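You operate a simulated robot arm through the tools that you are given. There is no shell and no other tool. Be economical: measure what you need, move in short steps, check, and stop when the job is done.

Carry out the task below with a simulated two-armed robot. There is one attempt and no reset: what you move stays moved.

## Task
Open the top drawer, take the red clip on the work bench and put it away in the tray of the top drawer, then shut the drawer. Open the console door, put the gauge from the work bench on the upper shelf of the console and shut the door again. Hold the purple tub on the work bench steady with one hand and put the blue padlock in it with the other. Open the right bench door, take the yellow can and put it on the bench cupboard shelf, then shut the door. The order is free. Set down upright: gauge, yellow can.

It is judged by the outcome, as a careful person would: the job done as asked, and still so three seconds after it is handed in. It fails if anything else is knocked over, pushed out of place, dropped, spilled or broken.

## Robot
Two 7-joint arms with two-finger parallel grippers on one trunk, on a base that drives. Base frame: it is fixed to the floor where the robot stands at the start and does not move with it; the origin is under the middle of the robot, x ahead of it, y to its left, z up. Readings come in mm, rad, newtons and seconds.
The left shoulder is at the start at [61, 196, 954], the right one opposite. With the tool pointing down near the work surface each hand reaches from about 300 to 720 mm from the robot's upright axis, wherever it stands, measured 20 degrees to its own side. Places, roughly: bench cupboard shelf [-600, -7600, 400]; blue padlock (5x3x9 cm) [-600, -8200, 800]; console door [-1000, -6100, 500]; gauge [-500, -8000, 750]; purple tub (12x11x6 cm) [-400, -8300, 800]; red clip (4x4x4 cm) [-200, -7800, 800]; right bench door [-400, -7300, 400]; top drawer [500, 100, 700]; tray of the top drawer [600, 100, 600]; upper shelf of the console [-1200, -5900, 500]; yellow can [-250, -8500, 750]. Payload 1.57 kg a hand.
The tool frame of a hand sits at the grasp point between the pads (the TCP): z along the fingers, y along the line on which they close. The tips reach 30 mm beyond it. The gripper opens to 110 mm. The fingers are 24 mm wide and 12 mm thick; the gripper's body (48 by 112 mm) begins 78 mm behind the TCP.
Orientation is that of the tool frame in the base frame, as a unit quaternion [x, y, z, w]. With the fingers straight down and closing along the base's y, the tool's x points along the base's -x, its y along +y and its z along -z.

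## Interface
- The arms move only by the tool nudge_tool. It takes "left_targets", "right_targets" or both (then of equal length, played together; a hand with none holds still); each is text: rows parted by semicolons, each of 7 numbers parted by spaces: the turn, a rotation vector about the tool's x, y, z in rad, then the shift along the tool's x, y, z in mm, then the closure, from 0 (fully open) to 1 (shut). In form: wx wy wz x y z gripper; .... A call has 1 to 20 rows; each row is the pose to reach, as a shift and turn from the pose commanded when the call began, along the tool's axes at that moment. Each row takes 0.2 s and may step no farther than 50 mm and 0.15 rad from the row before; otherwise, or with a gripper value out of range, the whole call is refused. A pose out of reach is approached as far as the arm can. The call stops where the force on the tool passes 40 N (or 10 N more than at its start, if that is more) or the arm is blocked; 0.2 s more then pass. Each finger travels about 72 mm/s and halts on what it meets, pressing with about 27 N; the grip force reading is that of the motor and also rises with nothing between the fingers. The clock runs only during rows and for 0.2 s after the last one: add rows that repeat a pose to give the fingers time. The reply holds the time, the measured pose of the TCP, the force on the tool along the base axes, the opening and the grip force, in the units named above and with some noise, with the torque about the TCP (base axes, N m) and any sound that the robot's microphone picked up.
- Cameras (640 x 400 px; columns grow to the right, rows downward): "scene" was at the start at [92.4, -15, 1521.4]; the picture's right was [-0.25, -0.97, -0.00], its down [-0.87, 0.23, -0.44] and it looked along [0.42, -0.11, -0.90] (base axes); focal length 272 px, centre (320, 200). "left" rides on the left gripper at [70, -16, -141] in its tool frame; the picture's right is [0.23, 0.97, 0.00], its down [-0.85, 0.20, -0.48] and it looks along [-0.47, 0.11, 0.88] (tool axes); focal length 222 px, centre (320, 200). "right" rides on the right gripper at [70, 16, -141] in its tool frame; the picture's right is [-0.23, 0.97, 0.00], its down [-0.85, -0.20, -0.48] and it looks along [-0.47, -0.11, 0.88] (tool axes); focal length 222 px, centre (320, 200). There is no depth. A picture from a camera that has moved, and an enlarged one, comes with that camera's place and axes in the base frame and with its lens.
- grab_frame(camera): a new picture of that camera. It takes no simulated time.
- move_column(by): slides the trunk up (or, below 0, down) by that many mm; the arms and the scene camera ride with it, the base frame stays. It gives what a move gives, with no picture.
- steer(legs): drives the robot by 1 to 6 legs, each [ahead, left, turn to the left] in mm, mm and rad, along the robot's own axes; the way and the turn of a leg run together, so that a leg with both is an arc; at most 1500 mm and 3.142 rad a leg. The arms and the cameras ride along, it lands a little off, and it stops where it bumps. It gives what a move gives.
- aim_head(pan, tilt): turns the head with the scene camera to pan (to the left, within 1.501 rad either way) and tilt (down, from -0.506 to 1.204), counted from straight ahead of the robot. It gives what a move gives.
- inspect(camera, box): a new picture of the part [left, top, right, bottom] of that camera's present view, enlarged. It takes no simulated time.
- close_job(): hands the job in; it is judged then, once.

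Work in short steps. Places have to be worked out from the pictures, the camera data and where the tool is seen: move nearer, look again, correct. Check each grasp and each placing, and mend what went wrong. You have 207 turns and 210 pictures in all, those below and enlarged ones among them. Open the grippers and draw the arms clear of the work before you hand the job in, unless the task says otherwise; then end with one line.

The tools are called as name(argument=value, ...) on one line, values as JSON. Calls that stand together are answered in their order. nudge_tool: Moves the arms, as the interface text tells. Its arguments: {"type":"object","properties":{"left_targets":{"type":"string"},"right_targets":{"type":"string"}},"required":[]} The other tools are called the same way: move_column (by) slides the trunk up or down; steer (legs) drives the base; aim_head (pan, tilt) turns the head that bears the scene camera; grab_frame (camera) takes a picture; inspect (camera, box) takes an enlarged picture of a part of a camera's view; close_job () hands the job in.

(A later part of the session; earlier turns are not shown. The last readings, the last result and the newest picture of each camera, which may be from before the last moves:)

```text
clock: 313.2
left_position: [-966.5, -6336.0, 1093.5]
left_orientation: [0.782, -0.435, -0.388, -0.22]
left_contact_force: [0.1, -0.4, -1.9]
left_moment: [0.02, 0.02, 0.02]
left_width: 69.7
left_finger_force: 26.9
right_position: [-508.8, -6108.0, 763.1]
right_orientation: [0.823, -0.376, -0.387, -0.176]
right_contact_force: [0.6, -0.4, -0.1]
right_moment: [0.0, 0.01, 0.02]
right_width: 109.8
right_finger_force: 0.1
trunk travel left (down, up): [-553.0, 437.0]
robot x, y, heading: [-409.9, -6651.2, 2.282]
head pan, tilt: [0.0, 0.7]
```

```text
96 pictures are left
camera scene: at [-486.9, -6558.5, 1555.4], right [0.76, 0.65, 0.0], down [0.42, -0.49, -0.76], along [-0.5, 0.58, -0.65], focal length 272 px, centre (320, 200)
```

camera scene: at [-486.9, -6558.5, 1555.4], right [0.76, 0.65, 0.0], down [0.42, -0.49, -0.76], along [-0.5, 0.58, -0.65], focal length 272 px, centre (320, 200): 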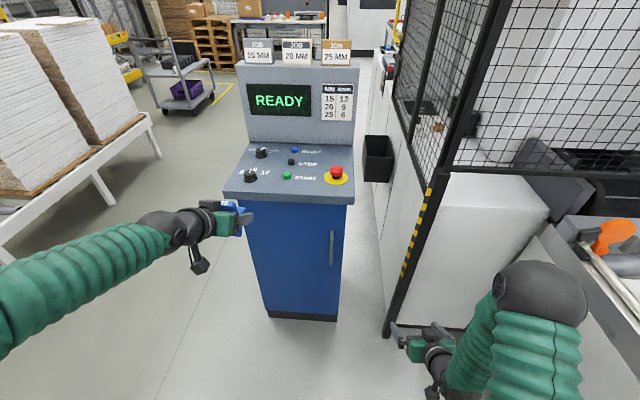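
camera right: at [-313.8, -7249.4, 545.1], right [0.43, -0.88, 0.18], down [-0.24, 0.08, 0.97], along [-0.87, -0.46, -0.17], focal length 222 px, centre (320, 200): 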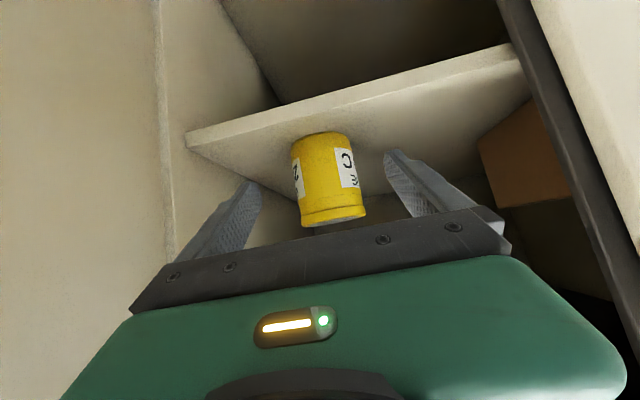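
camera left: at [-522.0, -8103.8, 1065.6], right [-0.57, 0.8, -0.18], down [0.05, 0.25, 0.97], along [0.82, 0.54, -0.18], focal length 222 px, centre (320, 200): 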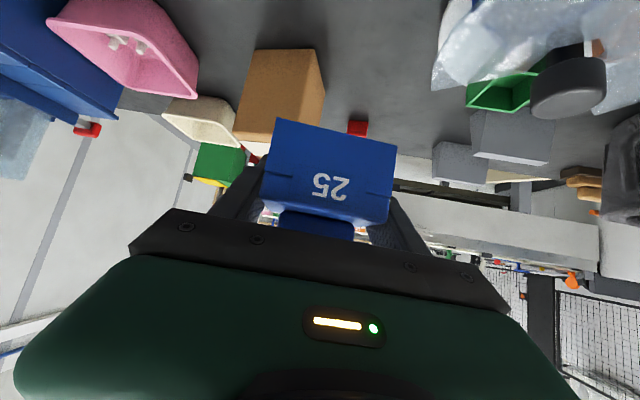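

The console door's handle is on the right (hinge left), at about (-927,-5972,676). I move to a station with the handle ahead-right of me, so the right hand can crack the door open.

steer(legs=[[0, 0, -0.126], [0, 386, 0], [270, 0, 0]])

aim_head(pan=-0.3, tilt=0.9)

grab_frame(camera="scene")

grab_frame(camera="right")

```text
clock: 317.7
left_position: [-1387.0, -6255.9, 1094.9]
left_orientation: [0.755, -0.481, -0.374, -0.241]
left_contact_force: [0.3, 0.3, -2.2]
left_moment: [-0.01, 0.01, -0.01]
left_width: 69.9
left_finger_force: 27.2
right_position: [-906.9, -6084.2, 762.9]
right_orientation: [0.799, -0.425, -0.377, -0.198]
right_contact_force: [0.7, -0.6, -0.6]
right_moment: [-0.01, 0.0, -0.01]
right_width: 109.9
right_finger_force: 0.1
trunk travel left (down, up): [-553.0, 437.0]
robot x, y, heading: [-872.8, -6634.7, 2.16]
head pan, tilt: [0.0, 0.7]
```

```text
clock: 318.5
left_position: [-1387.0, -6256.9, 1094.9]
left_orientation: [0.755, -0.481, -0.374, -0.243]
left_contact_force: [-0.2, -0.3, -1.4]
left_moment: [0.0, -0.01, 0.03]
left_width: 69.8
left_finger_force: 27.4
right_position: [-907.8, -6083.5, 763.2]
right_orientation: [0.799, -0.425, -0.377, -0.199]
right_contact_force: [0.9, 0.4, 0.7]
right_moment: [0.0, 0.0, -0.01]
right_width: 110.1
right_finger_force: 0.1
trunk travel left (down, up): [-553.0, 437.0]
robot x, y, heading: [-874.7, -6633.3, 2.16]
head pan, tilt: [-0.3, 0.901]
```

```text
95 pictures are left
camera scene: at [-913.0, -6532.7, 1539.3], right [0.96, 0.29, 0.0], down [0.22, -0.75, -0.62], along [-0.18, 0.59, -0.78], focal length 272 px, centre (320, 200)
```

scene: 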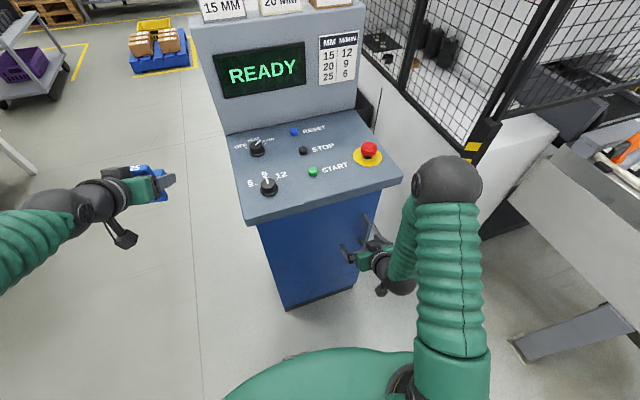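

```text
94 pictures are left
camera right: at [-834.6, -6221.1, 800.2], right [-0.89, -0.43, 0.18], down [0.07, 0.26, 0.96], along [-0.46, 0.87, -0.2], focal length 222 px, centre (320, 200)
```

right: 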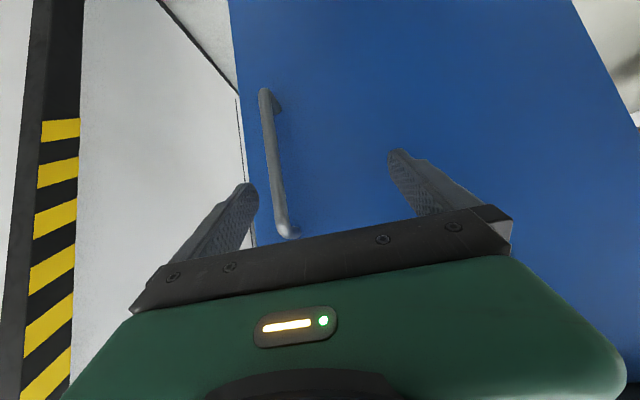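

The handle spans z 600–777 at about (-911,-5973), 58 mm to the right of my fingers' axis. I move onto it and close.

nudge_tool(right_targets="0 0 0 0 -30 10 0;0 0 0 0 -58 20 0;0 0 0 0 -58 60 0;0 0 0 -1 -58 90 0;0 0 0 -2 -58 110 0;0 0 0 -2 -58 110 0.4;0 0 0 -2 -58 110 0.8;0 0 0 -2 -58 110 1;0 0 0 -2 -58 110 1;0 0 0 -2 -58 110 1;0 0 0 -2 -58 110 1")

grab_frame(camera="right")

```text
clock: 319.6
left_position: [-1386.8, -6259.3, 1095.7]
left_orientation: [0.754, -0.481, -0.374, -0.244]
left_contact_force: [0.5, 0.8, -1.5]
left_moment: [-0.02, 0.01, -0.05]
left_width: 70.0
left_finger_force: 27.3
right_position: [-896.6, -6000.2, 706.6]
right_orientation: [0.799, -0.426, -0.375, -0.199]
right_contact_force: [0.0, 0.3, -0.3]
right_moment: [0.02, -0.01, 0.0]
right_width: 110.1
right_finger_force: 0.0
trunk travel left (down, up): [-553.0, 437.0]
robot x, y, heading: [-876.7, -6633.6, 2.156]
head pan, tilt: [-0.3, 0.901]
stopped in row 5 (right hand): the force on the tool passed its limit at 81 N (the readings are from after the stop); the commanded pose is now the measured one
```

```text
93 pictures are left
camera right: at [-823.6, -6135.6, 744.6], right [-0.89, -0.42, 0.18], down [0.07, 0.26, 0.96], along [-0.45, 0.87, -0.2], focal length 222 px, centre (320, 200)
```

right: 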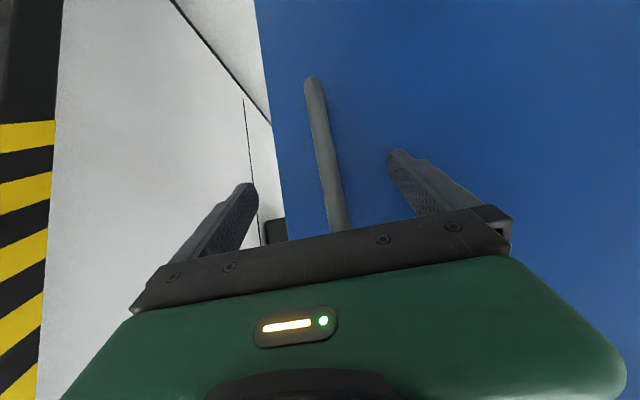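

The fingertips touched the door face and the bar lies between the fingers. I back off 4 mm and close.

nudge_tool(right_targets="0 0 0 0 0 -4 0.4;0 0 0 0 0 -4 0.8;0 0 0 0 0 -4 1;0 0 0 0 0 -4 1;0 0 0 0 0 -4 1;0 0 0 0 0 -4 1")

grab_frame(camera="right")

```text
clock: 321.1
left_position: [-1384.0, -6258.8, 1097.3]
left_orientation: [0.754, -0.482, -0.375, -0.242]
left_contact_force: [0.5, 0.0, -0.8]
left_moment: [-0.04, 0.0, 0.03]
left_width: 69.9
left_finger_force: 27.4
right_position: [-903.0, -6006.3, 708.7]
right_orientation: [0.803, -0.419, -0.379, -0.189]
right_contact_force: [-18.9, -7.9, 4.2]
right_moment: [-0.16, -1.46, -0.23]
right_width: 14.0
right_finger_force: 30.4
trunk travel left (down, up): [-553.0, 437.0]
robot x, y, heading: [-873.6, -6631.7, 2.161]
head pan, tilt: [-0.3, 0.901]
stopped in row 6 (right hand): the force on the tool passed its limit at 41 N (the readings are from after the stop); the commanded pose is now the measured one
```

```text
92 pictures are left
camera right: at [-827.1, -6140.9, 746.2], right [-0.88, -0.44, 0.19], down [0.07, 0.27, 0.96], along [-0.47, 0.86, -0.21], focal length 222 px, centre (320, 200)
```

right: 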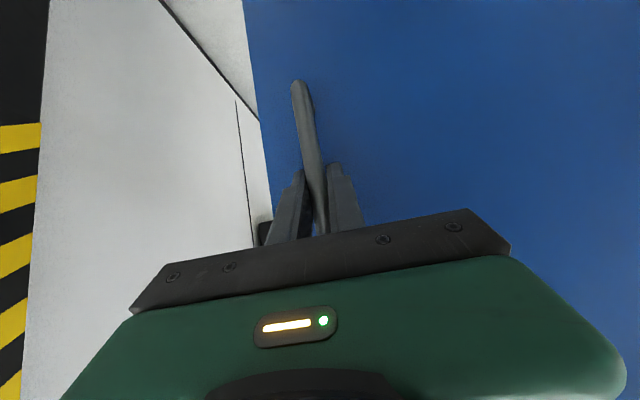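

The handle is gripped. I pull along the door's arc (hinge left), turning the hand with it.

nudge_tool(right_targets="0 0 0 0 4 0 1;0.027 0 0.022 11 6 -13 1;0.054 0 0.045 22 8 -26 1;0.081 0 0.067 32 10 -39 1;0.108 0 0.089 43 13 -52 1;0.135 0 0.112 54 16 -65 1;0.162 0 0.134 64 20 -77 1;0.189 0 0.156 74 25 -90 1;0.216 0 0.179 84 30 -102 1")

grab_frame(camera="scene")

```text
clock: 322.9
left_position: [-1382.5, -6258.8, 1097.7]
left_orientation: [0.754, -0.482, -0.376, -0.241]
left_contact_force: [0.2, 1.6, -1.3]
left_moment: [-0.01, 0.03, 0.03]
left_width: 69.7
left_finger_force: 27.1
right_position: [-861.4, -6120.1, 708.0]
right_orientation: [0.748, -0.512, -0.357, -0.226]
right_contact_force: [-25.5, -4.8, -3.8]
right_moment: [-0.37, -1.41, -0.22]
right_width: 14.3
right_finger_force: 30.3
trunk travel left (down, up): [-553.0, 437.0]
robot x, y, heading: [-875.4, -6631.9, 2.16]
head pan, tilt: [-0.3, 0.901]
stopped in row 9 (right hand): the force on the tool passed its limit at 41 N (the readings are from after the stop); the commanded pose is now the measured one
```

```text
91 pictures are left
camera scene: at [-917.9, -6534.7, 1539.4], right [0.96, 0.29, 0.0], down [0.23, -0.75, -0.62], along [-0.18, 0.59, -0.78], focal length 272 px, centre (320, 200)
```

scene: 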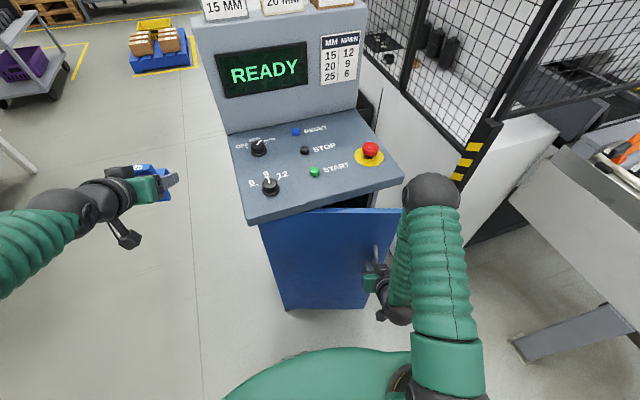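

The door is about 0.45 rad open, radius about 263 mm. I relax sideways and continue the pull with the base moving back and left.

nudge_tool(right_targets="0 0 0 0 5 0 1;0 0 0 0 8 0 1")

steer(legs=[[-30, 14, 0], [-30, 20, 0], [-25, 26, 0]])

grab_frame(camera="scene")

```text
clock: 323.5
left_position: [-1381.9, -6257.5, 1097.6]
left_orientation: [0.753, -0.483, -0.376, -0.241]
left_contact_force: [0.0, 0.0, -2.1]
left_moment: [0.0, 0.02, 0.04]
left_width: 70.0
left_finger_force: 27.0
right_position: [-861.0, -6120.7, 708.5]
right_orientation: [0.745, -0.516, -0.353, -0.232]
right_contact_force: [-0.8, -0.1, -0.6]
right_moment: [0.08, -1.1, -0.01]
right_width: 14.3
right_finger_force: 30.6
trunk travel left (down, up): [-553.0, 437.0]
robot x, y, heading: [-873.8, -6638.0, 2.158]
head pan, tilt: [-0.3, 0.901]
```

```text
clock: 325.2
left_position: [-1380.8, -6338.8, 1097.1]
left_orientation: [0.754, -0.481, -0.377, -0.241]
left_contact_force: [-0.4, 0.3, -0.8]
left_moment: [0.03, 0.03, -0.01]
left_width: 69.7
left_finger_force: 26.8
right_position: [-856.6, -6199.5, 708.8]
right_orientation: [0.744, -0.517, -0.351, -0.236]
right_contact_force: [-8.9, 1.1, -13.9]
right_moment: [0.12, -0.91, -0.13]
right_width: 14.6
right_finger_force: 30.0
trunk travel left (down, up): [-553.0, 437.0]
robot x, y, heading: [-872.4, -6716.3, 2.164]
head pan, tilt: [-0.3, 0.901]
stopped in leg 3: the force on the tool passed its limit at 43 N (the readings are from after the stop); the commanded pose is now the measured one
```

```text
90 pictures are left
camera scene: at [-913.0, -6611.7, 1538.9], right [0.96, 0.29, 0.0], down [0.23, -0.75, -0.62], along [-0.18, 0.59, -0.79], focal length 272 px, centre (320, 200)
```

scene: 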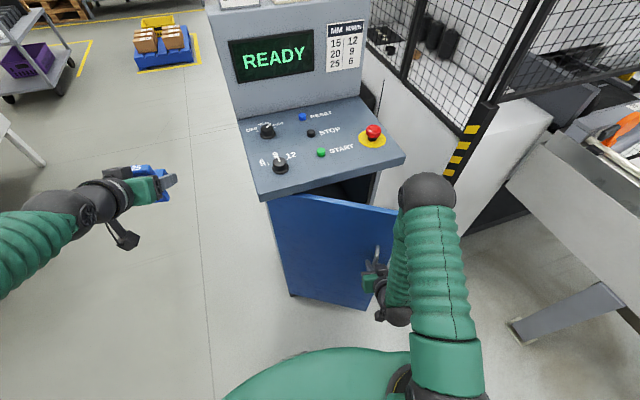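

The door is about 0.7 rad open. I continue the pull in small base steps.

steer(legs=[[-20, 24, 0], [-20, 26, 0], [-18, 30, 0]])

grab_frame(camera="scene")

```text
clock: 326.3
left_position: [-1389.9, -6372.7, 1097.9]
left_orientation: [0.753, -0.482, -0.376, -0.244]
left_contact_force: [-0.6, 0.2, -1.9]
left_moment: [0.01, 0.01, -0.02]
left_width: 69.9
left_finger_force: 27.0
right_position: [-860.4, -6234.1, 709.3]
right_orientation: [0.741, -0.523, -0.346, -0.24]
right_contact_force: [6.2, -0.4, 5.4]
right_moment: [-0.37, -0.48, -0.12]
right_width: 14.0
right_finger_force: 30.7
trunk travel left (down, up): [-553.0, 437.0]
robot x, y, heading: [-884.8, -6745.1, 2.156]
head pan, tilt: [-0.3, 0.901]
stopped in leg 2: the force on the tool passed its limit at 44 N (the readings are from after the stop); the commanded pose is now the measured one
```

```text
89 pictures are left
camera scene: at [-922.5, -6647.0, 1539.2], right [0.96, 0.28, 0.0], down [0.22, -0.75, -0.62], along [-0.18, 0.6, -0.78], focal length 272 px, centre (320, 200)
```

scene: 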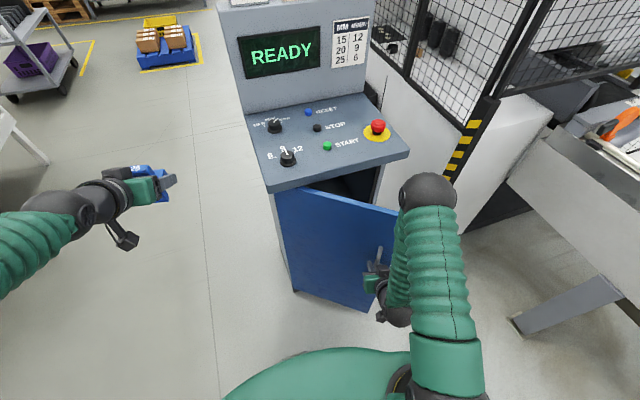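

The door is open about 50°, enough to get inside its edge. I release the handle and retreat.

nudge_tool(right_targets="0 0 0 0 0 0 0.5;0 0 0 0 0 0 0;0 0 0 0 0 0 0;0 0 0 0 0 0 0")

steer(legs=[[-150, 0, 0]])

grab_frame(camera="scene")

```text
clock: 327.3
left_position: [-1390.9, -6371.6, 1097.6]
left_orientation: [0.754, -0.481, -0.377, -0.242]
left_contact_force: [0.0, -0.4, -1.2]
left_moment: [0.02, -0.01, -0.04]
left_width: 69.6
left_finger_force: 26.9
right_position: [-860.8, -6234.1, 708.6]
right_orientation: [0.742, -0.523, -0.347, -0.238]
right_contact_force: [0.1, 0.2, -0.3]
right_moment: [0.0, -0.03, 0.0]
right_width: 110.2
right_finger_force: 0.1
trunk travel left (down, up): [-553.0, 437.0]
robot x, y, heading: [-882.4, -6743.4, 2.159]
head pan, tilt: [-0.3, 0.901]
```

```text
clock: 328.6
left_position: [-1307.4, -6494.8, 1096.9]
left_orientation: [0.754, -0.48, -0.377, -0.241]
left_contact_force: [0.8, 0.7, -0.6]
left_moment: [0.01, 0.04, 0.02]
left_width: 69.7
left_finger_force: 26.9
right_position: [-778.2, -6357.3, 708.4]
right_orientation: [0.742, -0.522, -0.347, -0.238]
right_contact_force: [-0.3, 0.3, -0.5]
right_moment: [0.0, -0.01, -0.01]
right_width: 110.1
right_finger_force: 0.0
trunk travel left (down, up): [-553.0, 437.0]
robot x, y, heading: [-799.1, -6869.2, 2.161]
head pan, tilt: [-0.3, 0.901]
```

```text
88 pictures are left
camera scene: at [-839.4, -6767.4, 1539.2], right [0.96, 0.29, 0.0], down [0.23, -0.75, -0.62], along [-0.18, 0.59, -0.79], focal length 272 px, centre (320, 200)
```

scene: 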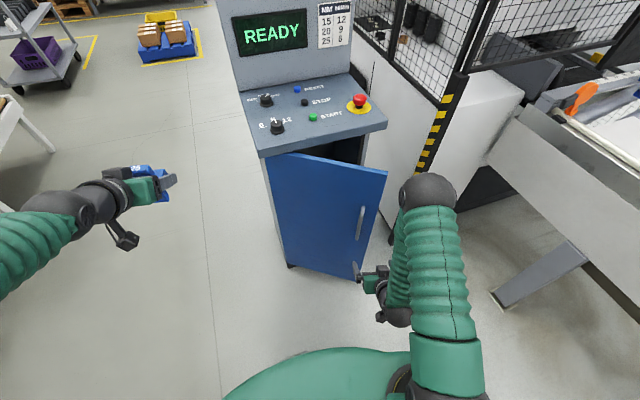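

The door stays half open. Before re-stationing, I tuck the right hand up high and pointing down, in front of me.

nudge_tool(right_targets="-0.01 0.087 -0.023 -26 6 -33 0;-0.019 0.173 -0.046 -51 11 -67 0;-0.029 0.26 -0.069 -77 17 -100 0;-0.038 0.346 -0.092 -103 22 -133 0;-0.048 0.433 -0.115 -128 28 -167 0;-0.058 0.519 -0.137 -154 34 -200 0;-0.067 0.606 -0.16 -180 39 -233 0;-0.077 0.692 -0.183 -206 45 -266 0;-0.086 0.779 -0.206 -231 50 -300 0;-0.096 0.865 -0.229 -257 56 -333 0;-0.096 0.865 -0.229 -257 56 -333 0")

nudge_tool(left_targets="0 0 0 0 -30 0 0.75;0 0 0 0 -60 0 0.75;0 0 0 0 -85 0 0.75")

grab_frame(camera="scene")

```text
clock: 331.0
left_position: [-1305.7, -6497.3, 1099.1]
left_orientation: [0.753, -0.48, -0.377, -0.243]
left_contact_force: [-0.7, -0.3, -1.2]
left_moment: [0.02, -0.03, -0.02]
left_width: 69.7
left_finger_force: 27.1
right_position: [-795.7, -6458.5, 1122.3]
right_orientation: [0.882, -0.472, 0.0, -0.001]
right_contact_force: [0.5, -0.2, -0.6]
right_moment: [-0.02, 0.02, 0.01]
right_width: 110.1
right_finger_force: 0.0
right hand out of reach, approached as far as the arm can: row 1, 2, 3, 4, 5
trunk travel left (down, up): [-553.0, 437.0]
robot x, y, heading: [-795.4, -6872.8, 2.159]
head pan, tilt: [-0.3, 0.901]
```

```text
clock: 331.8
left_position: [-1227.6, -6459.5, 1098.4]
left_orientation: [0.752, -0.482, -0.378, -0.243]
left_contact_force: [0.4, -0.2, -1.4]
left_moment: [-0.02, -0.01, 0.0]
left_width: 69.6
left_finger_force: 27.3
right_position: [-795.4, -6458.5, 1120.7]
right_orientation: [0.882, -0.47, 0.0, 0.0]
right_contact_force: [0.2, 0.8, 0.0]
right_moment: [-0.02, 0.02, 0.0]
right_width: 110.2
right_finger_force: 0.0
trunk travel left (down, up): [-553.0, 437.0]
robot x, y, heading: [-799.8, -6870.1, 2.16]
head pan, tilt: [-0.3, 0.901]
```

```text
87 pictures are left
camera scene: at [-836.7, -6768.4, 1539.3], right [0.96, 0.29, 0.0], down [0.22, -0.75, -0.62], along [-0.18, 0.59, -0.78], focal length 272 px, centre (320, 200)
```

scene: 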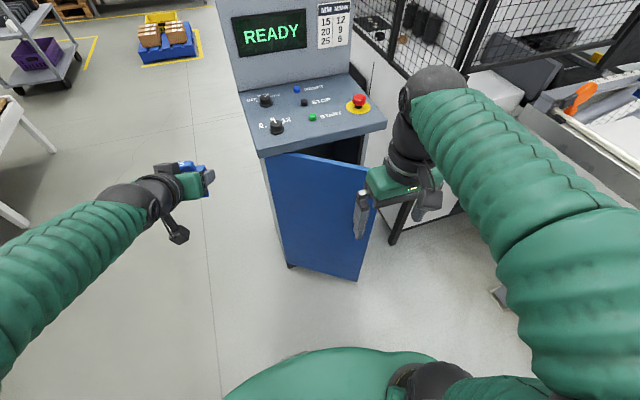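

I strafe right so the left hand will be to the right of the door's tip, checking clearance on the way.

steer(legs=[[0, -380, 0]])

aim_head(pan=-0.2, tilt=0.95)

grab_frame(camera="scene")

```text
clock: 334.3
left_position: [-911.5, -6248.4, 1097.4]
left_orientation: [0.753, -0.482, -0.376, -0.244]
left_contact_force: [-0.4, -0.2, -2.4]
left_moment: [0.01, -0.01, 0.01]
left_width: 69.8
left_finger_force: 27.7
right_position: [-477.9, -6248.7, 1121.4]
right_orientation: [0.881, -0.473, 0.0, -0.002]
right_contact_force: [-0.3, 0.0, -0.9]
right_moment: [-0.04, 0.01, 0.0]
right_width: 109.9
right_finger_force: 0.0
trunk travel left (down, up): [-553.0, 437.0]
robot x, y, heading: [-482.6, -6661.5, 2.154]
head pan, tilt: [-0.3, 0.901]
```

```text
clock: 334.9
left_position: [-909.9, -6246.7, 1097.5]
left_orientation: [0.752, -0.482, -0.377, -0.244]
left_contact_force: [0.4, -0.4, -0.9]
left_moment: [0.03, -0.01, -0.01]
left_width: 69.9
left_finger_force: 27.3
right_position: [-474.7, -6246.9, 1120.7]
right_orientation: [0.881, -0.473, 0.0, 0.0]
right_contact_force: [0.0, 0.6, -0.1]
right_moment: [0.0, 0.0, -0.02]
right_width: 110.1
right_finger_force: 0.0
trunk travel left (down, up): [-553.0, 437.0]
robot x, y, heading: [-478.3, -6656.4, 2.152]
head pan, tilt: [-0.201, 0.949]
```

```text
86 pictures are left
camera scene: at [-525.8, -6562.2, 1535.7], right [0.93, 0.37, 0.0], down [0.31, -0.75, -0.58], along [-0.22, 0.54, -0.81], focal length 272 px, centre (320, 200)
```

scene: 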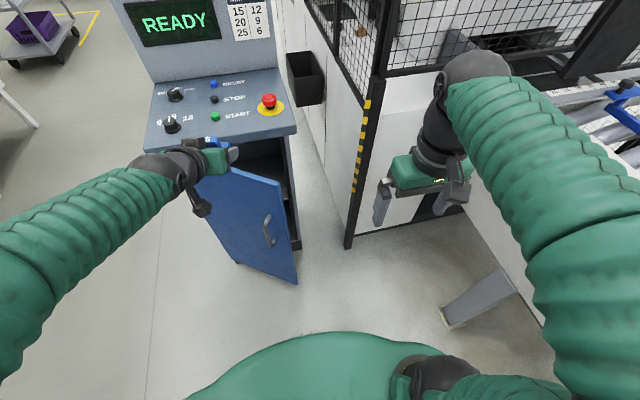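

Clear so far. I strafe another 150 mm right and look again.

steer(legs=[[0, -150, 0]])

grab_frame(camera="scene")

```text
clock: 336.3
left_position: [-790.5, -6168.5, 1097.8]
left_orientation: [0.753, -0.481, -0.376, -0.245]
left_contact_force: [0.0, 0.3, -0.9]
left_moment: [0.03, -0.01, -0.03]
left_width: 70.1
left_finger_force: 27.0
right_position: [-357.1, -6168.0, 1122.9]
right_orientation: [0.881, -0.473, 0.0, -0.003]
right_contact_force: [-0.2, 0.1, 0.0]
right_moment: [0.01, -0.01, 0.0]
right_width: 110.1
right_finger_force: 0.0
trunk travel left (down, up): [-553.0, 437.0]
robot x, y, heading: [-359.0, -6575.7, 2.157]
head pan, tilt: [-0.201, 0.949]
```

```text
85 pictures are left
camera scene: at [-412.3, -6487.2, 1535.8], right [0.93, 0.38, 0.01], down [0.31, -0.75, -0.58], along [-0.21, 0.54, -0.81], focal length 272 px, centre (320, 200)
```

scene: 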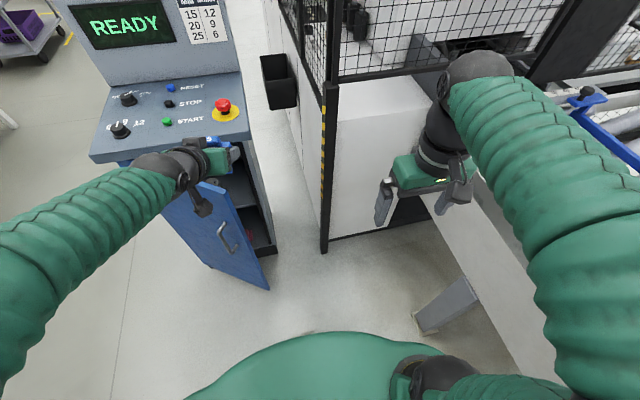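

The left hand is just about right of the door's tip. I shift it 45 mm further right and lower it beside the tip.

nudge_tool(left_targets="0 0 0 0 -25 0 0.75;0 0 0 0 -45 0 0.75;0 0 0 32 -45 24 0.75;0 0 0 67 -45 50 0.75;0 0 0 102 -45 76 0.75;0 0 0 137 -45 103 0.75;0 0 0 172 -45 129 0.75;0 0 0 207 -45 155 0.75;0 0 0 242 -45 182 0.75;0 0 0 277 -45 208 0.75;0 0 0 312 -45 234 0.75")

grab_frame(camera="scene")

grab_frame(camera="left")

```text
clock: 338.7
left_position: [-730.5, -6143.1, 743.0]
left_orientation: [0.758, -0.487, -0.367, -0.232]
left_contact_force: [0.5, -0.1, -2.2]
left_moment: [0.01, 0.02, 0.05]
left_width: 70.0
left_finger_force: 27.4
left hand out of reach, approached as far as the arm can: row 10, 11
right_position: [-348.3, -6163.0, 1120.5]
right_orientation: [0.881, -0.473, -0.001, 0.001]
right_contact_force: [-0.1, -0.2, -0.4]
right_moment: [0.02, 0.02, -0.02]
right_width: 110.3
right_finger_force: 0.1
trunk travel left (down, up): [-553.0, 437.0]
robot x, y, heading: [-357.5, -6577.2, 2.153]
head pan, tilt: [-0.201, 0.949]
```

```text
84 pictures are left
camera scene: at [-401.5, -6478.6, 1535.6], right [0.93, 0.38, 0.0], down [0.31, -0.76, -0.58], along [-0.22, 0.54, -0.81], focal length 272 px, centre (320, 200)
```

scene: 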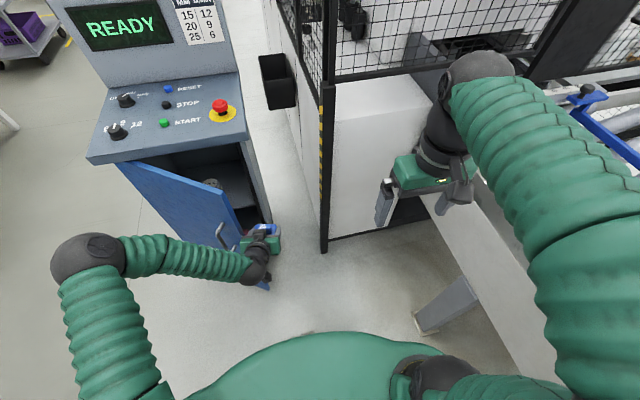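

```text
83 pictures are left
camera left: at [-651.1, -6276.4, 776.2], right [-0.83, -0.54, -0.17], down [-0.24, 0.06, 0.97], along [-0.51, 0.84, -0.18], focal length 222 px, centre (320, 200)
```

left: 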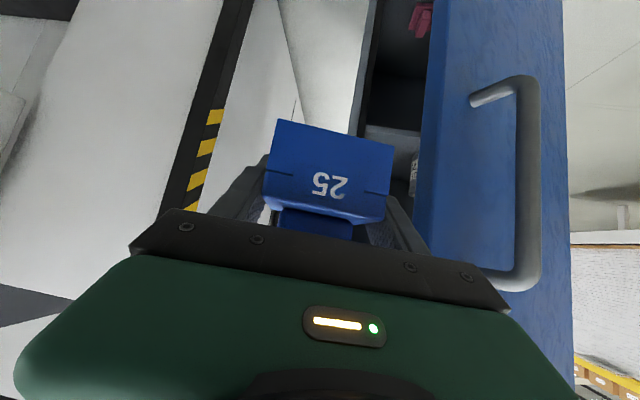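

Through the gap I can see the shelf, at z roughly 520. The hand is right of the door's tip. I drive forward so the gripper is inside the tip, then strafe left to push the door wider.

steer(legs=[[110, 0, 0]])

steer(legs=[[0, 140, 0]])

grab_frame(camera="scene")

grab_frame(camera="left")

```text
clock: 339.9
left_position: [-792.1, -6054.0, 743.8]
left_orientation: [0.758, -0.487, -0.365, -0.233]
left_contact_force: [-0.2, -0.4, -1.0]
left_moment: [0.03, -0.03, -0.03]
left_width: 69.9
left_finger_force: 27.4
right_position: [-410.3, -6072.2, 1121.2]
right_orientation: [0.881, -0.474, -0.001, 0.0]
right_contact_force: [-0.1, -0.9, 0.3]
right_moment: [-0.01, -0.02, 0.01]
right_width: 110.2
right_finger_force: 0.2
trunk travel left (down, up): [-553.0, 437.0]
robot x, y, heading: [-413.0, -6487.8, 2.151]
head pan, tilt: [-0.201, 0.949]
```

```text
clock: 340.8
left_position: [-790.8, -6065.3, 740.3]
left_orientation: [0.755, -0.498, -0.35, -0.246]
left_contact_force: [46.9, 2.5, -1.8]
left_moment: [0.01, 3.74, 5.31]
left_width: 69.7
left_finger_force: 27.6
right_position: [-428.7, -6087.2, 1119.9]
right_orientation: [0.879, -0.476, -0.002, 0.001]
right_contact_force: [-0.8, 0.8, 0.4]
right_moment: [-0.03, -0.03, -0.01]
right_width: 110.1
right_finger_force: 0.1
trunk travel left (down, up): [-553.0, 437.0]
robot x, y, heading: [-438.8, -6497.6, 2.149]
head pan, tilt: [-0.201, 0.949]
stopped in leg 1: the force on the tool passed its limit at 60 N (the readings are from after the stop); the commanded pose is now the measured one
```

```text
82 pictures are left
camera scene: at [-471.1, -6392.0, 1535.6], right [0.93, 0.37, -0.01], down [0.3, -0.76, -0.58], along [-0.22, 0.53, -0.82], focal length 272 px, centre (320, 200)
```

scene: 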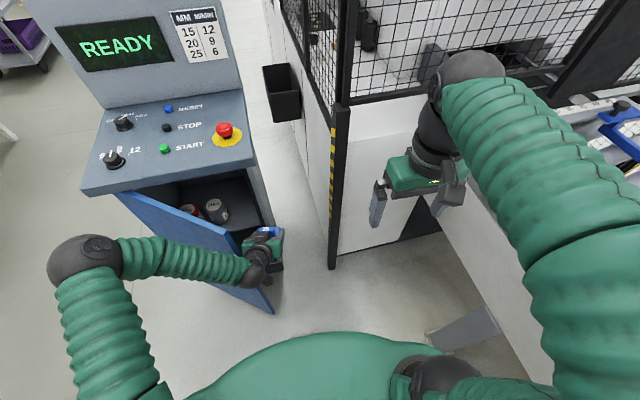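

```text
81 pictures are left
camera left: at [-717.3, -6200.2, 778.2], right [-0.84, -0.51, -0.2], down [-0.27, 0.07, 0.96], along [-0.47, 0.86, -0.2], focal length 222 px, centre (320, 200)
```

left: 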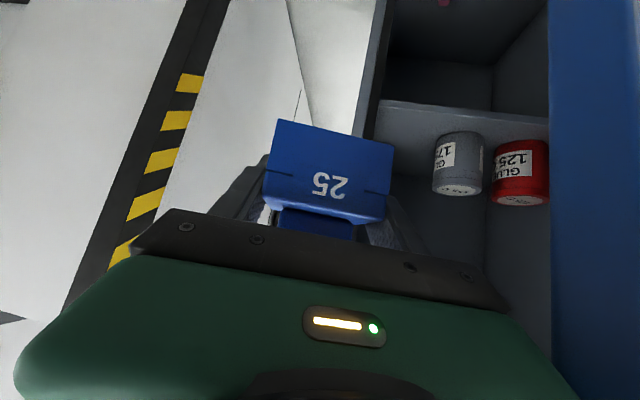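

The gripper pushes on the door but a purely sideways push jams. The shelf holds two cans on its left, and its right part is free. I push along the door's arc instead, left and back.

steer(legs=[[-26, 30, 0], [-23, 32, 0], [-18, 33, 0], [-12, 34, 0]])

grab_frame(camera="scene")

grab_frame(camera="left")

```text
clock: 341.6
left_position: [-789.8, -6083.2, 740.3]
left_orientation: [0.756, -0.498, -0.342, -0.251]
left_contact_force: [31.9, 0.0, 2.6]
left_moment: [-0.44, 2.57, 3.76]
left_width: 69.4
left_finger_force: 26.9
right_position: [-434.7, -6103.6, 1121.9]
right_orientation: [0.879, -0.477, 0.001, -0.001]
right_contact_force: [-1.0, 0.4, 0.3]
right_moment: [-0.02, -0.03, -0.01]
right_width: 109.9
right_finger_force: 0.0
trunk travel left (down, up): [-553.0, 437.0]
robot x, y, heading: [-438.0, -6510.1, 2.152]
head pan, tilt: [-0.201, 0.949]
stopped in leg 1: the force on the tool passed its limit at 60 N (the readings are from after the stop); the commanded pose is now the measured one
```

```text
80 pictures are left
camera scene: at [-475.4, -6407.9, 1535.6], right [0.93, 0.37, -0.01], down [0.3, -0.76, -0.58], along [-0.22, 0.54, -0.82], focal length 272 px, centre (320, 200)
```

scene: 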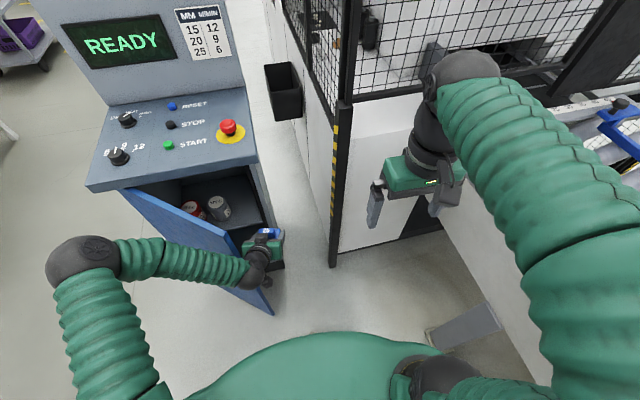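

```text
79 pictures are left
camera left: at [-717.9, -6218.3, 777.2], right [-0.84, -0.5, -0.21], down [-0.29, 0.08, 0.95], along [-0.46, 0.86, -0.21], focal length 222 px, centre (320, 200)
```

left: 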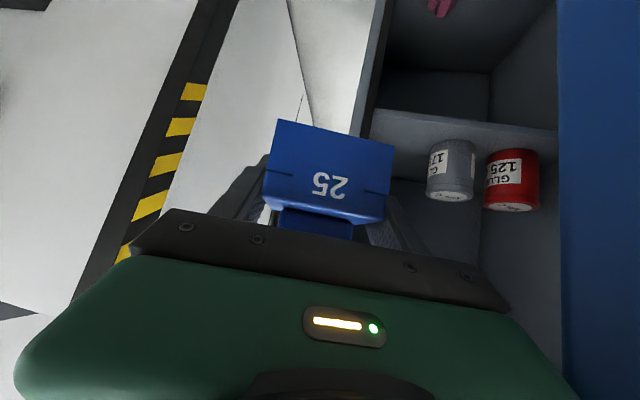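

The left forearm wraps around the door's outer side and pinches it, so this won't work. I back out the way I came and raise the left hand. I'll widen the door with the right hand from above.

steer(legs=[[0, -60, 0], [-130, 0, 0]])

nudge_tool(left_targets="0 0 0 -35 0 -26 0.75;0 0 0 -70 0 -52 0.75;0 0 0 -105 0 -78 0.75;0 0 0 -140 0 -105 0.75;0 0 0 -175 0 -131 0.75;0 0 0 -210 0 -157 0.75;0 0 0 -245 0 -183 0.75;0 0 0 -280 0 -209 0.75;0 0 0 -300 0 -224 0.75")

grab_frame(camera="scene")

```text
clock: 343.4
left_position: [-683.4, -6166.5, 738.4]
left_orientation: [0.758, -0.493, -0.345, -0.252]
left_contact_force: [0.3, -0.5, -2.1]
left_moment: [0.02, 0.0, -0.07]
left_width: 69.9
left_finger_force: 27.2
right_position: [-326.7, -6189.2, 1124.7]
right_orientation: [0.879, -0.476, 0.003, -0.008]
right_contact_force: [0.6, 0.1, -0.3]
right_moment: [0.01, 0.03, 0.03]
right_width: 110.1
right_finger_force: 0.1
trunk travel left (down, up): [-553.0, 437.0]
robot x, y, heading: [-324.8, -6591.6, 2.156]
head pan, tilt: [-0.201, 0.949]
```

```text
clock: 345.4
left_position: [-692.8, -6150.4, 1114.9]
left_orientation: [0.756, -0.495, -0.349, -0.247]
left_contact_force: [0.3, 0.3, -0.4]
left_moment: [-0.01, -0.02, 0.0]
left_width: 70.0
left_finger_force: 26.7
right_position: [-313.2, -6182.9, 1122.8]
right_orientation: [0.879, -0.477, -0.002, -0.004]
right_contact_force: [-0.3, 0.0, 0.5]
right_moment: [0.02, -0.01, 0.02]
right_width: 110.1
right_finger_force: 0.1
trunk travel left (down, up): [-553.0, 437.0]
robot x, y, heading: [-317.7, -6588.3, 2.149]
head pan, tilt: [-0.201, 0.949]
```

```text
78 pictures are left
camera scene: at [-362.7, -6492.3, 1535.7], right [0.93, 0.37, 0.0], down [0.3, -0.76, -0.58], along [-0.22, 0.54, -0.81], focal length 272 px, centre (320, 200)
```

scene: 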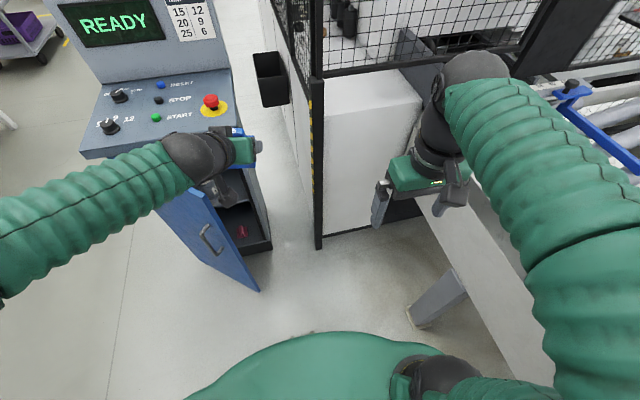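

The hands are free again. I strafe left so the right hand will come over the inside of the door's tip, then move forward, and look.

steer(legs=[[0, 380, 0], [140, 0, 0]])

grab_frame(camera="scene")

grab_frame(camera="right")

```text
clock: 348.8
left_position: [-1084.8, -6241.4, 1116.5]
left_orientation: [0.756, -0.497, -0.347, -0.248]
left_contact_force: [0.1, 0.4, -0.8]
left_moment: [0.02, -0.02, -0.02]
left_width: 69.8
left_finger_force: 27.2
right_position: [-706.1, -6275.6, 1123.2]
right_orientation: [0.878, -0.479, -0.002, -0.003]
right_contact_force: [-0.3, 0.4, 0.5]
right_moment: [-0.03, 0.02, 0.0]
right_width: 110.0
right_finger_force: 0.1
trunk travel left (down, up): [-553.0, 437.0]
robot x, y, heading: [-713.7, -6681.7, 2.151]
head pan, tilt: [-0.201, 0.949]
```

```text
77 pictures are left
camera scene: at [-756.1, -6585.4, 1535.9], right [0.93, 0.37, 0.0], down [0.3, -0.76, -0.58], along [-0.21, 0.54, -0.81], focal length 272 px, centre (320, 200)
```

scene: 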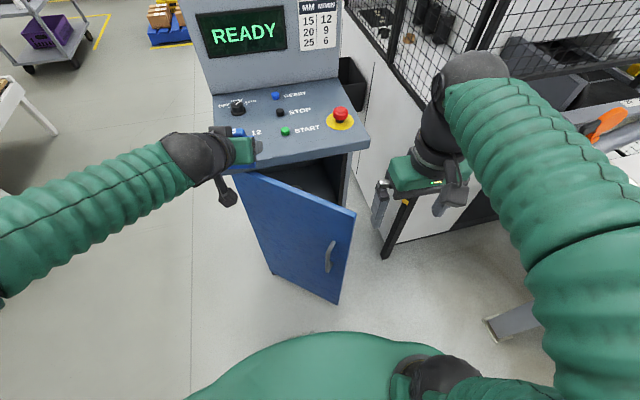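

```text
76 pictures are left
camera right: at [-681.4, -6344.3, 1264.8], right [-0.94, -0.34, 0.0], down [-0.3, 0.82, 0.48], along [-0.16, 0.46, -0.88], focal length 222 px, centre (320, 200)
```

right: 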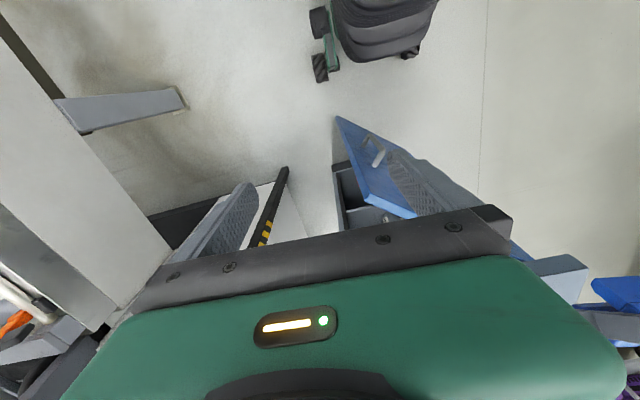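

The door's tip top is near (-795,-6225,990). I bring the right hand (closed) inside the tip from above.

nudge_tool(right_targets="0 0 0 -46 4 0 0.5;0 0 0 -92 8 0 1;0 0 0 -138 12 0 1;0 0 0 -180 13 0 1;0 0 0 -180 13 45 1;0 0 0 -180 13 90 1;0 0 0 -180 13 135 1;0 0 0 -180 13 178 1")

grab_frame(camera="scene")

grab_frame(camera="right")

```text
clock: 350.6
left_position: [-1085.3, -6239.6, 1114.5]
left_orientation: [0.756, -0.497, -0.347, -0.248]
left_contact_force: [-0.2, -0.1, -0.9]
left_moment: [-0.01, 0.0, -0.01]
left_width: 69.6
left_finger_force: 27.4
right_position: [-813.8, -6127.9, 944.5]
right_orientation: [0.878, -0.479, -0.001, -0.003]
right_contact_force: [-0.5, -0.4, -0.3]
right_moment: [-0.01, -0.02, 0.0]
right_width: 0.0
right_finger_force: 21.5
trunk travel left (down, up): [-553.0, 437.0]
robot x, y, heading: [-710.8, -6678.1, 2.149]
head pan, tilt: [-0.201, 0.949]
```

```text
75 pictures are left
camera scene: at [-758.4, -6582.4, 1535.6], right [0.93, 0.37, 0.0], down [0.3, -0.76, -0.58], along [-0.21, 0.54, -0.81], focal length 272 px, centre (320, 200)
```

scene: 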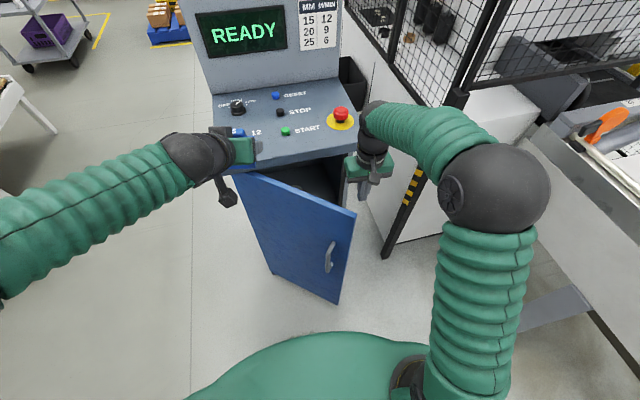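

```text
74 pictures are left
camera right: at [-789.7, -6195.8, 1086.2], right [-0.94, -0.34, 0.0], down [-0.3, 0.82, 0.48], along [-0.16, 0.46, -0.88], focal length 222 px, centre (320, 200)
```

right: 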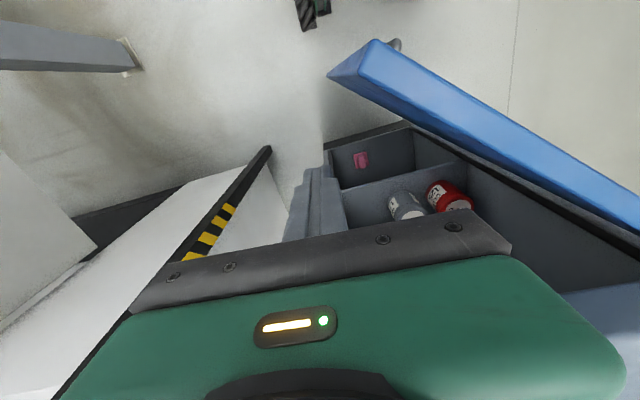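

The right fingers hang inside the door. I move the left hand out of the way, then push the door out along its arc with the right fingers.

nudge_tool(left_targets="0 0 0 0 35 0 0.75;0 0 0 0 70 0 0.75;0 0 0 0 105 0 0.75;0 0 0 0 120 0 0.75")

nudge_tool(right_targets="0 0 0 5 30 0 1;0 0 0 10 60 0 1;0 0 0 20 80 0 1;0 0 0 32 95 0 1;0 0 0 44 110 0 1;0 0 0 56 125 0 1;0 0 0 66 140 0 1;0 0 0 76 155 0 1;0 0 0 84 170 0 1;0 0 0 90 185 0 1;0 0 0 96 200 0 1")

grab_frame(camera="scene")

grab_frame(camera="right")

```text
clock: 351.6
left_position: [-1197.6, -6287.8, 1111.8]
left_orientation: [0.755, -0.497, -0.347, -0.249]
left_contact_force: [-0.3, 0.2, -1.3]
left_moment: [-0.02, 0.03, -0.02]
left_width: 69.5
left_finger_force: 27.2
right_position: [-815.3, -6128.3, 945.7]
right_orientation: [0.878, -0.479, -0.002, -0.003]
right_contact_force: [0.5, -0.3, -0.2]
right_moment: [-0.02, 0.01, 0.0]
right_width: 0.0
right_finger_force: 21.1
trunk travel left (down, up): [-553.0, 437.0]
robot x, y, heading: [-714.4, -6682.3, 2.147]
head pan, tilt: [-0.201, 0.949]
```

```text
clock: 354.0
left_position: [-1198.7, -6288.0, 1111.4]
left_orientation: [0.756, -0.496, -0.347, -0.249]
left_contact_force: [-0.2, 0.7, -1.6]
left_moment: [-0.02, -0.03, 0.03]
left_width: 69.8
left_finger_force: 27.5
right_position: [-932.4, -6319.4, 945.2]
right_orientation: [0.878, -0.479, -0.001, -0.004]
right_contact_force: [-0.4, 0.0, 0.1]
right_moment: [-0.01, -0.02, -0.02]
right_width: 0.1
right_finger_force: 21.1
trunk travel left (down, up): [-553.0, 437.0]
robot x, y, heading: [-717.0, -6681.5, 2.145]
head pan, tilt: [-0.201, 0.949]
```

```text
73 pictures are left
camera scene: at [-759.8, -6584.9, 1535.7], right [0.93, 0.37, 0.0], down [0.3, -0.76, -0.58], along [-0.21, 0.54, -0.81], focal length 272 px, centre (320, 200)
```

scene: 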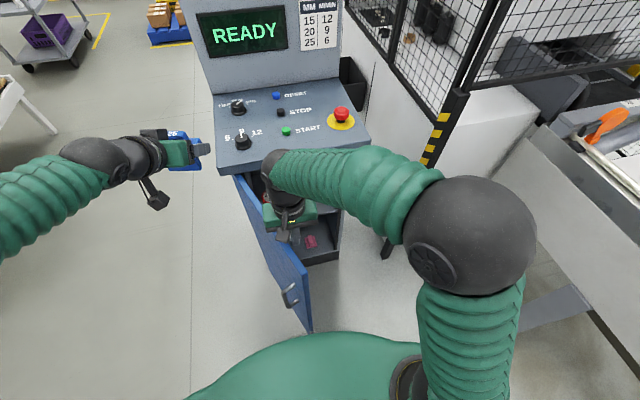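

```text
72 pictures are left
camera right: at [-907.8, -6388.1, 1087.2], right [-0.94, -0.34, 0.0], down [-0.3, 0.82, 0.48], along [-0.16, 0.46, -0.88], focal length 222 px, centre (320, 200)
```

right: 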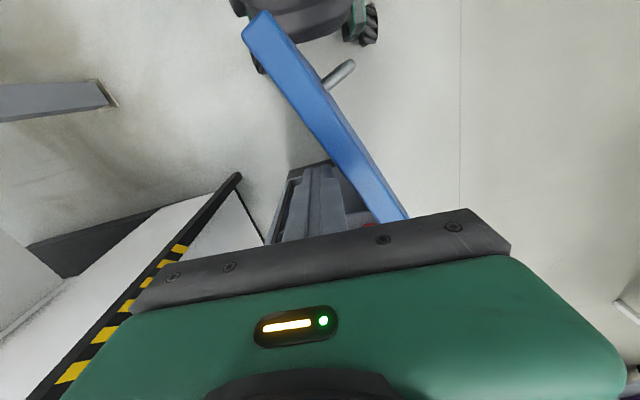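

The door is now open about 78°. The left arm can't enter past the leaf, but the right arm can. So I'll set the gauge on the bench and re-grasp it with the right hand, and the left can take the clip then. First the right hand goes up and I turn toward the bench.

nudge_tool(right_targets="0 0 0 0 -10 -45 1;0 0 0 0 -15 -90 1;0 0 0 0 -15 -135 1;0 0 0 0 -30 -180 0.5;0 0 0 20 -70 -185 0;0 0 0 20 -110 -185 0;0 0 0 20 -150 -185 0")

steer(legs=[[0, 0, 1.604], [-330, 0, 0]])

aim_head(pan=0.5, tilt=0.85)

grab_frame(camera="scene")

```text
clock: 355.6
left_position: [-1195.1, -6288.2, 1111.8]
left_orientation: [0.756, -0.497, -0.347, -0.248]
left_contact_force: [-0.6, 0.2, -1.2]
left_moment: [-0.03, 0.02, 0.0]
left_width: 69.7
left_finger_force: 27.3
right_position: [-795.7, -6257.8, 1130.0]
right_orientation: [0.878, -0.479, -0.001, -0.003]
right_contact_force: [-0.5, -1.0, 0.0]
right_moment: [-0.02, 0.01, 0.01]
right_width: 110.1
right_finger_force: 0.1
trunk travel left (down, up): [-553.0, 437.0]
robot x, y, heading: [-715.6, -6683.2, 2.143]
head pan, tilt: [-0.201, 0.949]
```

```text
clock: 357.9
left_position: [-1326.0, -6647.5, 1112.0]
left_orientation: [0.874, -0.236, -0.407, -0.122]
left_contact_force: [0.0, 2.4, -0.7]
left_moment: [-0.05, 0.02, 0.02]
left_width: 70.0
left_finger_force: 26.9
right_position: [-1023.9, -6383.0, 1128.7]
right_orientation: [0.984, -0.179, -0.002, 0.002]
right_contact_force: [-0.2, -0.7, -0.8]
right_moment: [-0.05, -0.01, 0.0]
right_width: 109.7
right_finger_force: 0.0
trunk travel left (down, up): [-553.0, 437.0]
robot x, y, heading: [-710.7, -6684.4, 2.797]
head pan, tilt: [-0.201, 0.949]
stopped in leg 1: the robot was blocked; the commanded pose is now the measured one
```

```text
clock: 358.9
left_position: [-1328.1, -6656.3, 1112.4]
left_orientation: [0.874, -0.235, -0.407, -0.126]
left_contact_force: [-0.6, -0.6, -1.5]
left_moment: [0.01, -0.01, -0.02]
left_width: 70.0
left_finger_force: 27.1
right_position: [-1026.2, -6392.4, 1129.7]
right_orientation: [0.984, -0.179, -0.002, -0.002]
right_contact_force: [0.0, -0.3, 0.0]
right_moment: [0.0, -0.02, -0.01]
right_width: 110.2
right_finger_force: 0.1
trunk travel left (down, up): [-553.0, 437.0]
robot x, y, heading: [-711.1, -6684.3, 2.79]
head pan, tilt: [0.499, 0.85]
```

```text
71 pictures are left
camera scene: at [-817.2, -6684.6, 1543.1], right [-0.15, 0.99, 0.0], down [0.75, 0.11, -0.66], along [-0.65, -0.1, -0.75], focal length 272 px, centre (320, 200)
```

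scene: 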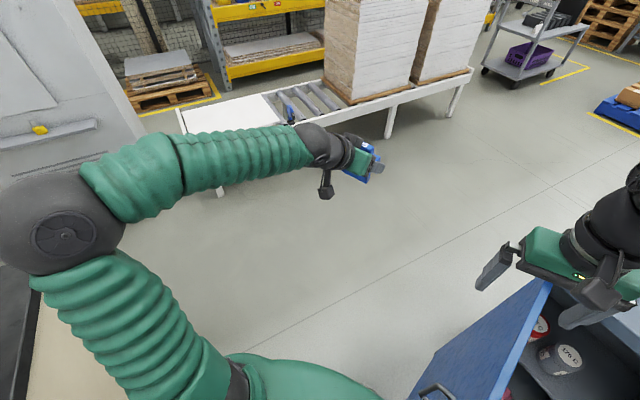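

The base corner met the open door. I step away to the left, then continue turning.

steer(legs=[[-40, 60, 0], [0, 0, 0.95]])

grab_frame(camera="scene")

```text
clock: 362.4
left_position: [-1070.5, -7242.1, 1114.2]
left_orientation: [0.883, 0.197, -0.419, 0.08]
left_contact_force: [0.0, -0.2, -1.7]
left_moment: [-0.01, -0.01, 0.03]
left_width: 69.6
left_finger_force: 27.1
right_position: [-1115.2, -6842.8, 1128.5]
right_orientation: [0.955, 0.298, -0.003, 0.001]
right_contact_force: [0.3, 1.2, -0.2]
right_moment: [-0.03, -0.02, 0.0]
right_width: 109.8
right_finger_force: 0.1
trunk travel left (down, up): [-553.0, 437.0]
robot x, y, heading: [-691.5, -6751.9, -2.524]
head pan, tilt: [0.499, 0.85]
```

```text
70 pictures are left
camera scene: at [-756.1, -6835.3, 1543.3], right [-0.9, 0.44, 0.0], down [0.33, 0.67, -0.66], along [-0.29, -0.59, -0.75], focal length 272 px, centre (320, 200)
```

scene: 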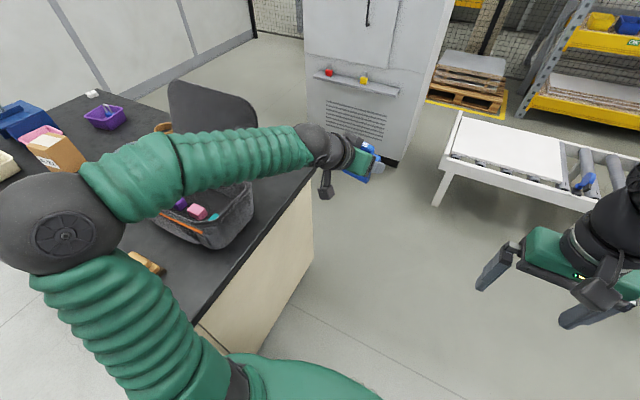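

My left arm is close to the bin's lid. I raise the trunk first, then back up into the aisle and strafe to the bench front.

move_column(by=200)

steer(legs=[[-350, 0, 0], [0, 780, 0]])

aim_head(pan=0.15, tilt=0.95)

grab_frame(camera="scene")

```text
clock: 364.6
left_position: [-1067.6, -7246.3, 1313.3]
left_orientation: [0.882, 0.197, -0.421, 0.078]
left_contact_force: [-0.2, 0.2, -1.6]
left_moment: [0.0, 0.03, 0.0]
left_width: 70.0
left_finger_force: 27.2
right_position: [-1111.6, -6847.4, 1330.1]
right_orientation: [0.955, 0.298, -0.003, -0.002]
right_contact_force: [0.0, -0.4, 0.8]
right_moment: [-0.01, -0.01, -0.02]
right_width: 110.1
right_finger_force: 0.0
trunk travel left (down, up): [-753.0, 237.0]
robot x, y, heading: [-690.5, -6750.1, -2.529]
head pan, tilt: [0.499, 0.85]
```

```text
clock: 370.7
left_position: [-332.1, -7685.0, 1314.0]
left_orientation: [0.882, 0.196, -0.42, 0.08]
left_contact_force: [-0.5, -0.1, -1.2]
left_moment: [0.0, -0.01, -0.03]
left_width: 70.1
left_finger_force: 27.3
right_position: [-376.8, -7287.1, 1329.1]
right_orientation: [0.954, 0.299, -0.003, 0.001]
right_contact_force: [-0.1, -0.1, -0.1]
right_moment: [0.0, 0.02, -0.03]
right_width: 109.9
right_finger_force: 0.0
trunk travel left (down, up): [-753.0, 237.0]
robot x, y, heading: [43.9, -7195.5, -2.522]
head pan, tilt: [0.499, 0.85]
```

```text
clock: 371.5
left_position: [-330.4, -7685.7, 1313.5]
left_orientation: [0.882, 0.196, -0.421, 0.08]
left_contact_force: [-1.1, 0.3, -0.7]
left_moment: [-0.03, 0.02, 0.02]
left_width: 69.9
left_finger_force: 27.0
right_position: [-377.1, -7287.1, 1329.2]
right_orientation: [0.955, 0.298, -0.004, 0.0]
right_contact_force: [0.2, -0.3, 0.2]
right_moment: [0.03, 0.03, -0.02]
right_width: 109.7
right_finger_force: 0.1
trunk travel left (down, up): [-753.0, 237.0]
robot x, y, heading: [46.4, -7197.2, -2.527]
head pan, tilt: [0.15, 0.949]
```

```text
69 pictures are left
camera scene: at [-35.0, -7261.2, 1735.7], right [-0.69, 0.72, 0.0], down [0.59, 0.56, -0.58], along [-0.42, -0.4, -0.81], focal length 272 px, centre (320, 200)
```

scene: 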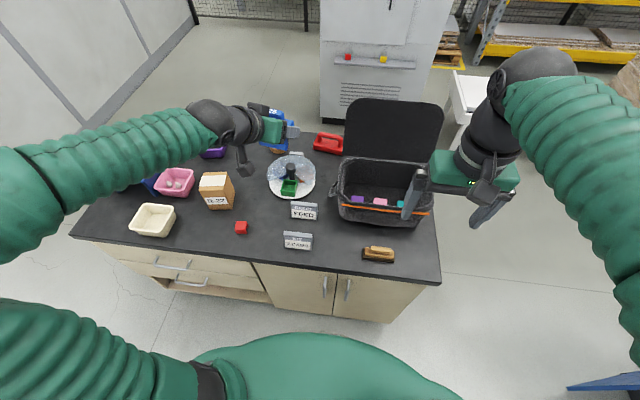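

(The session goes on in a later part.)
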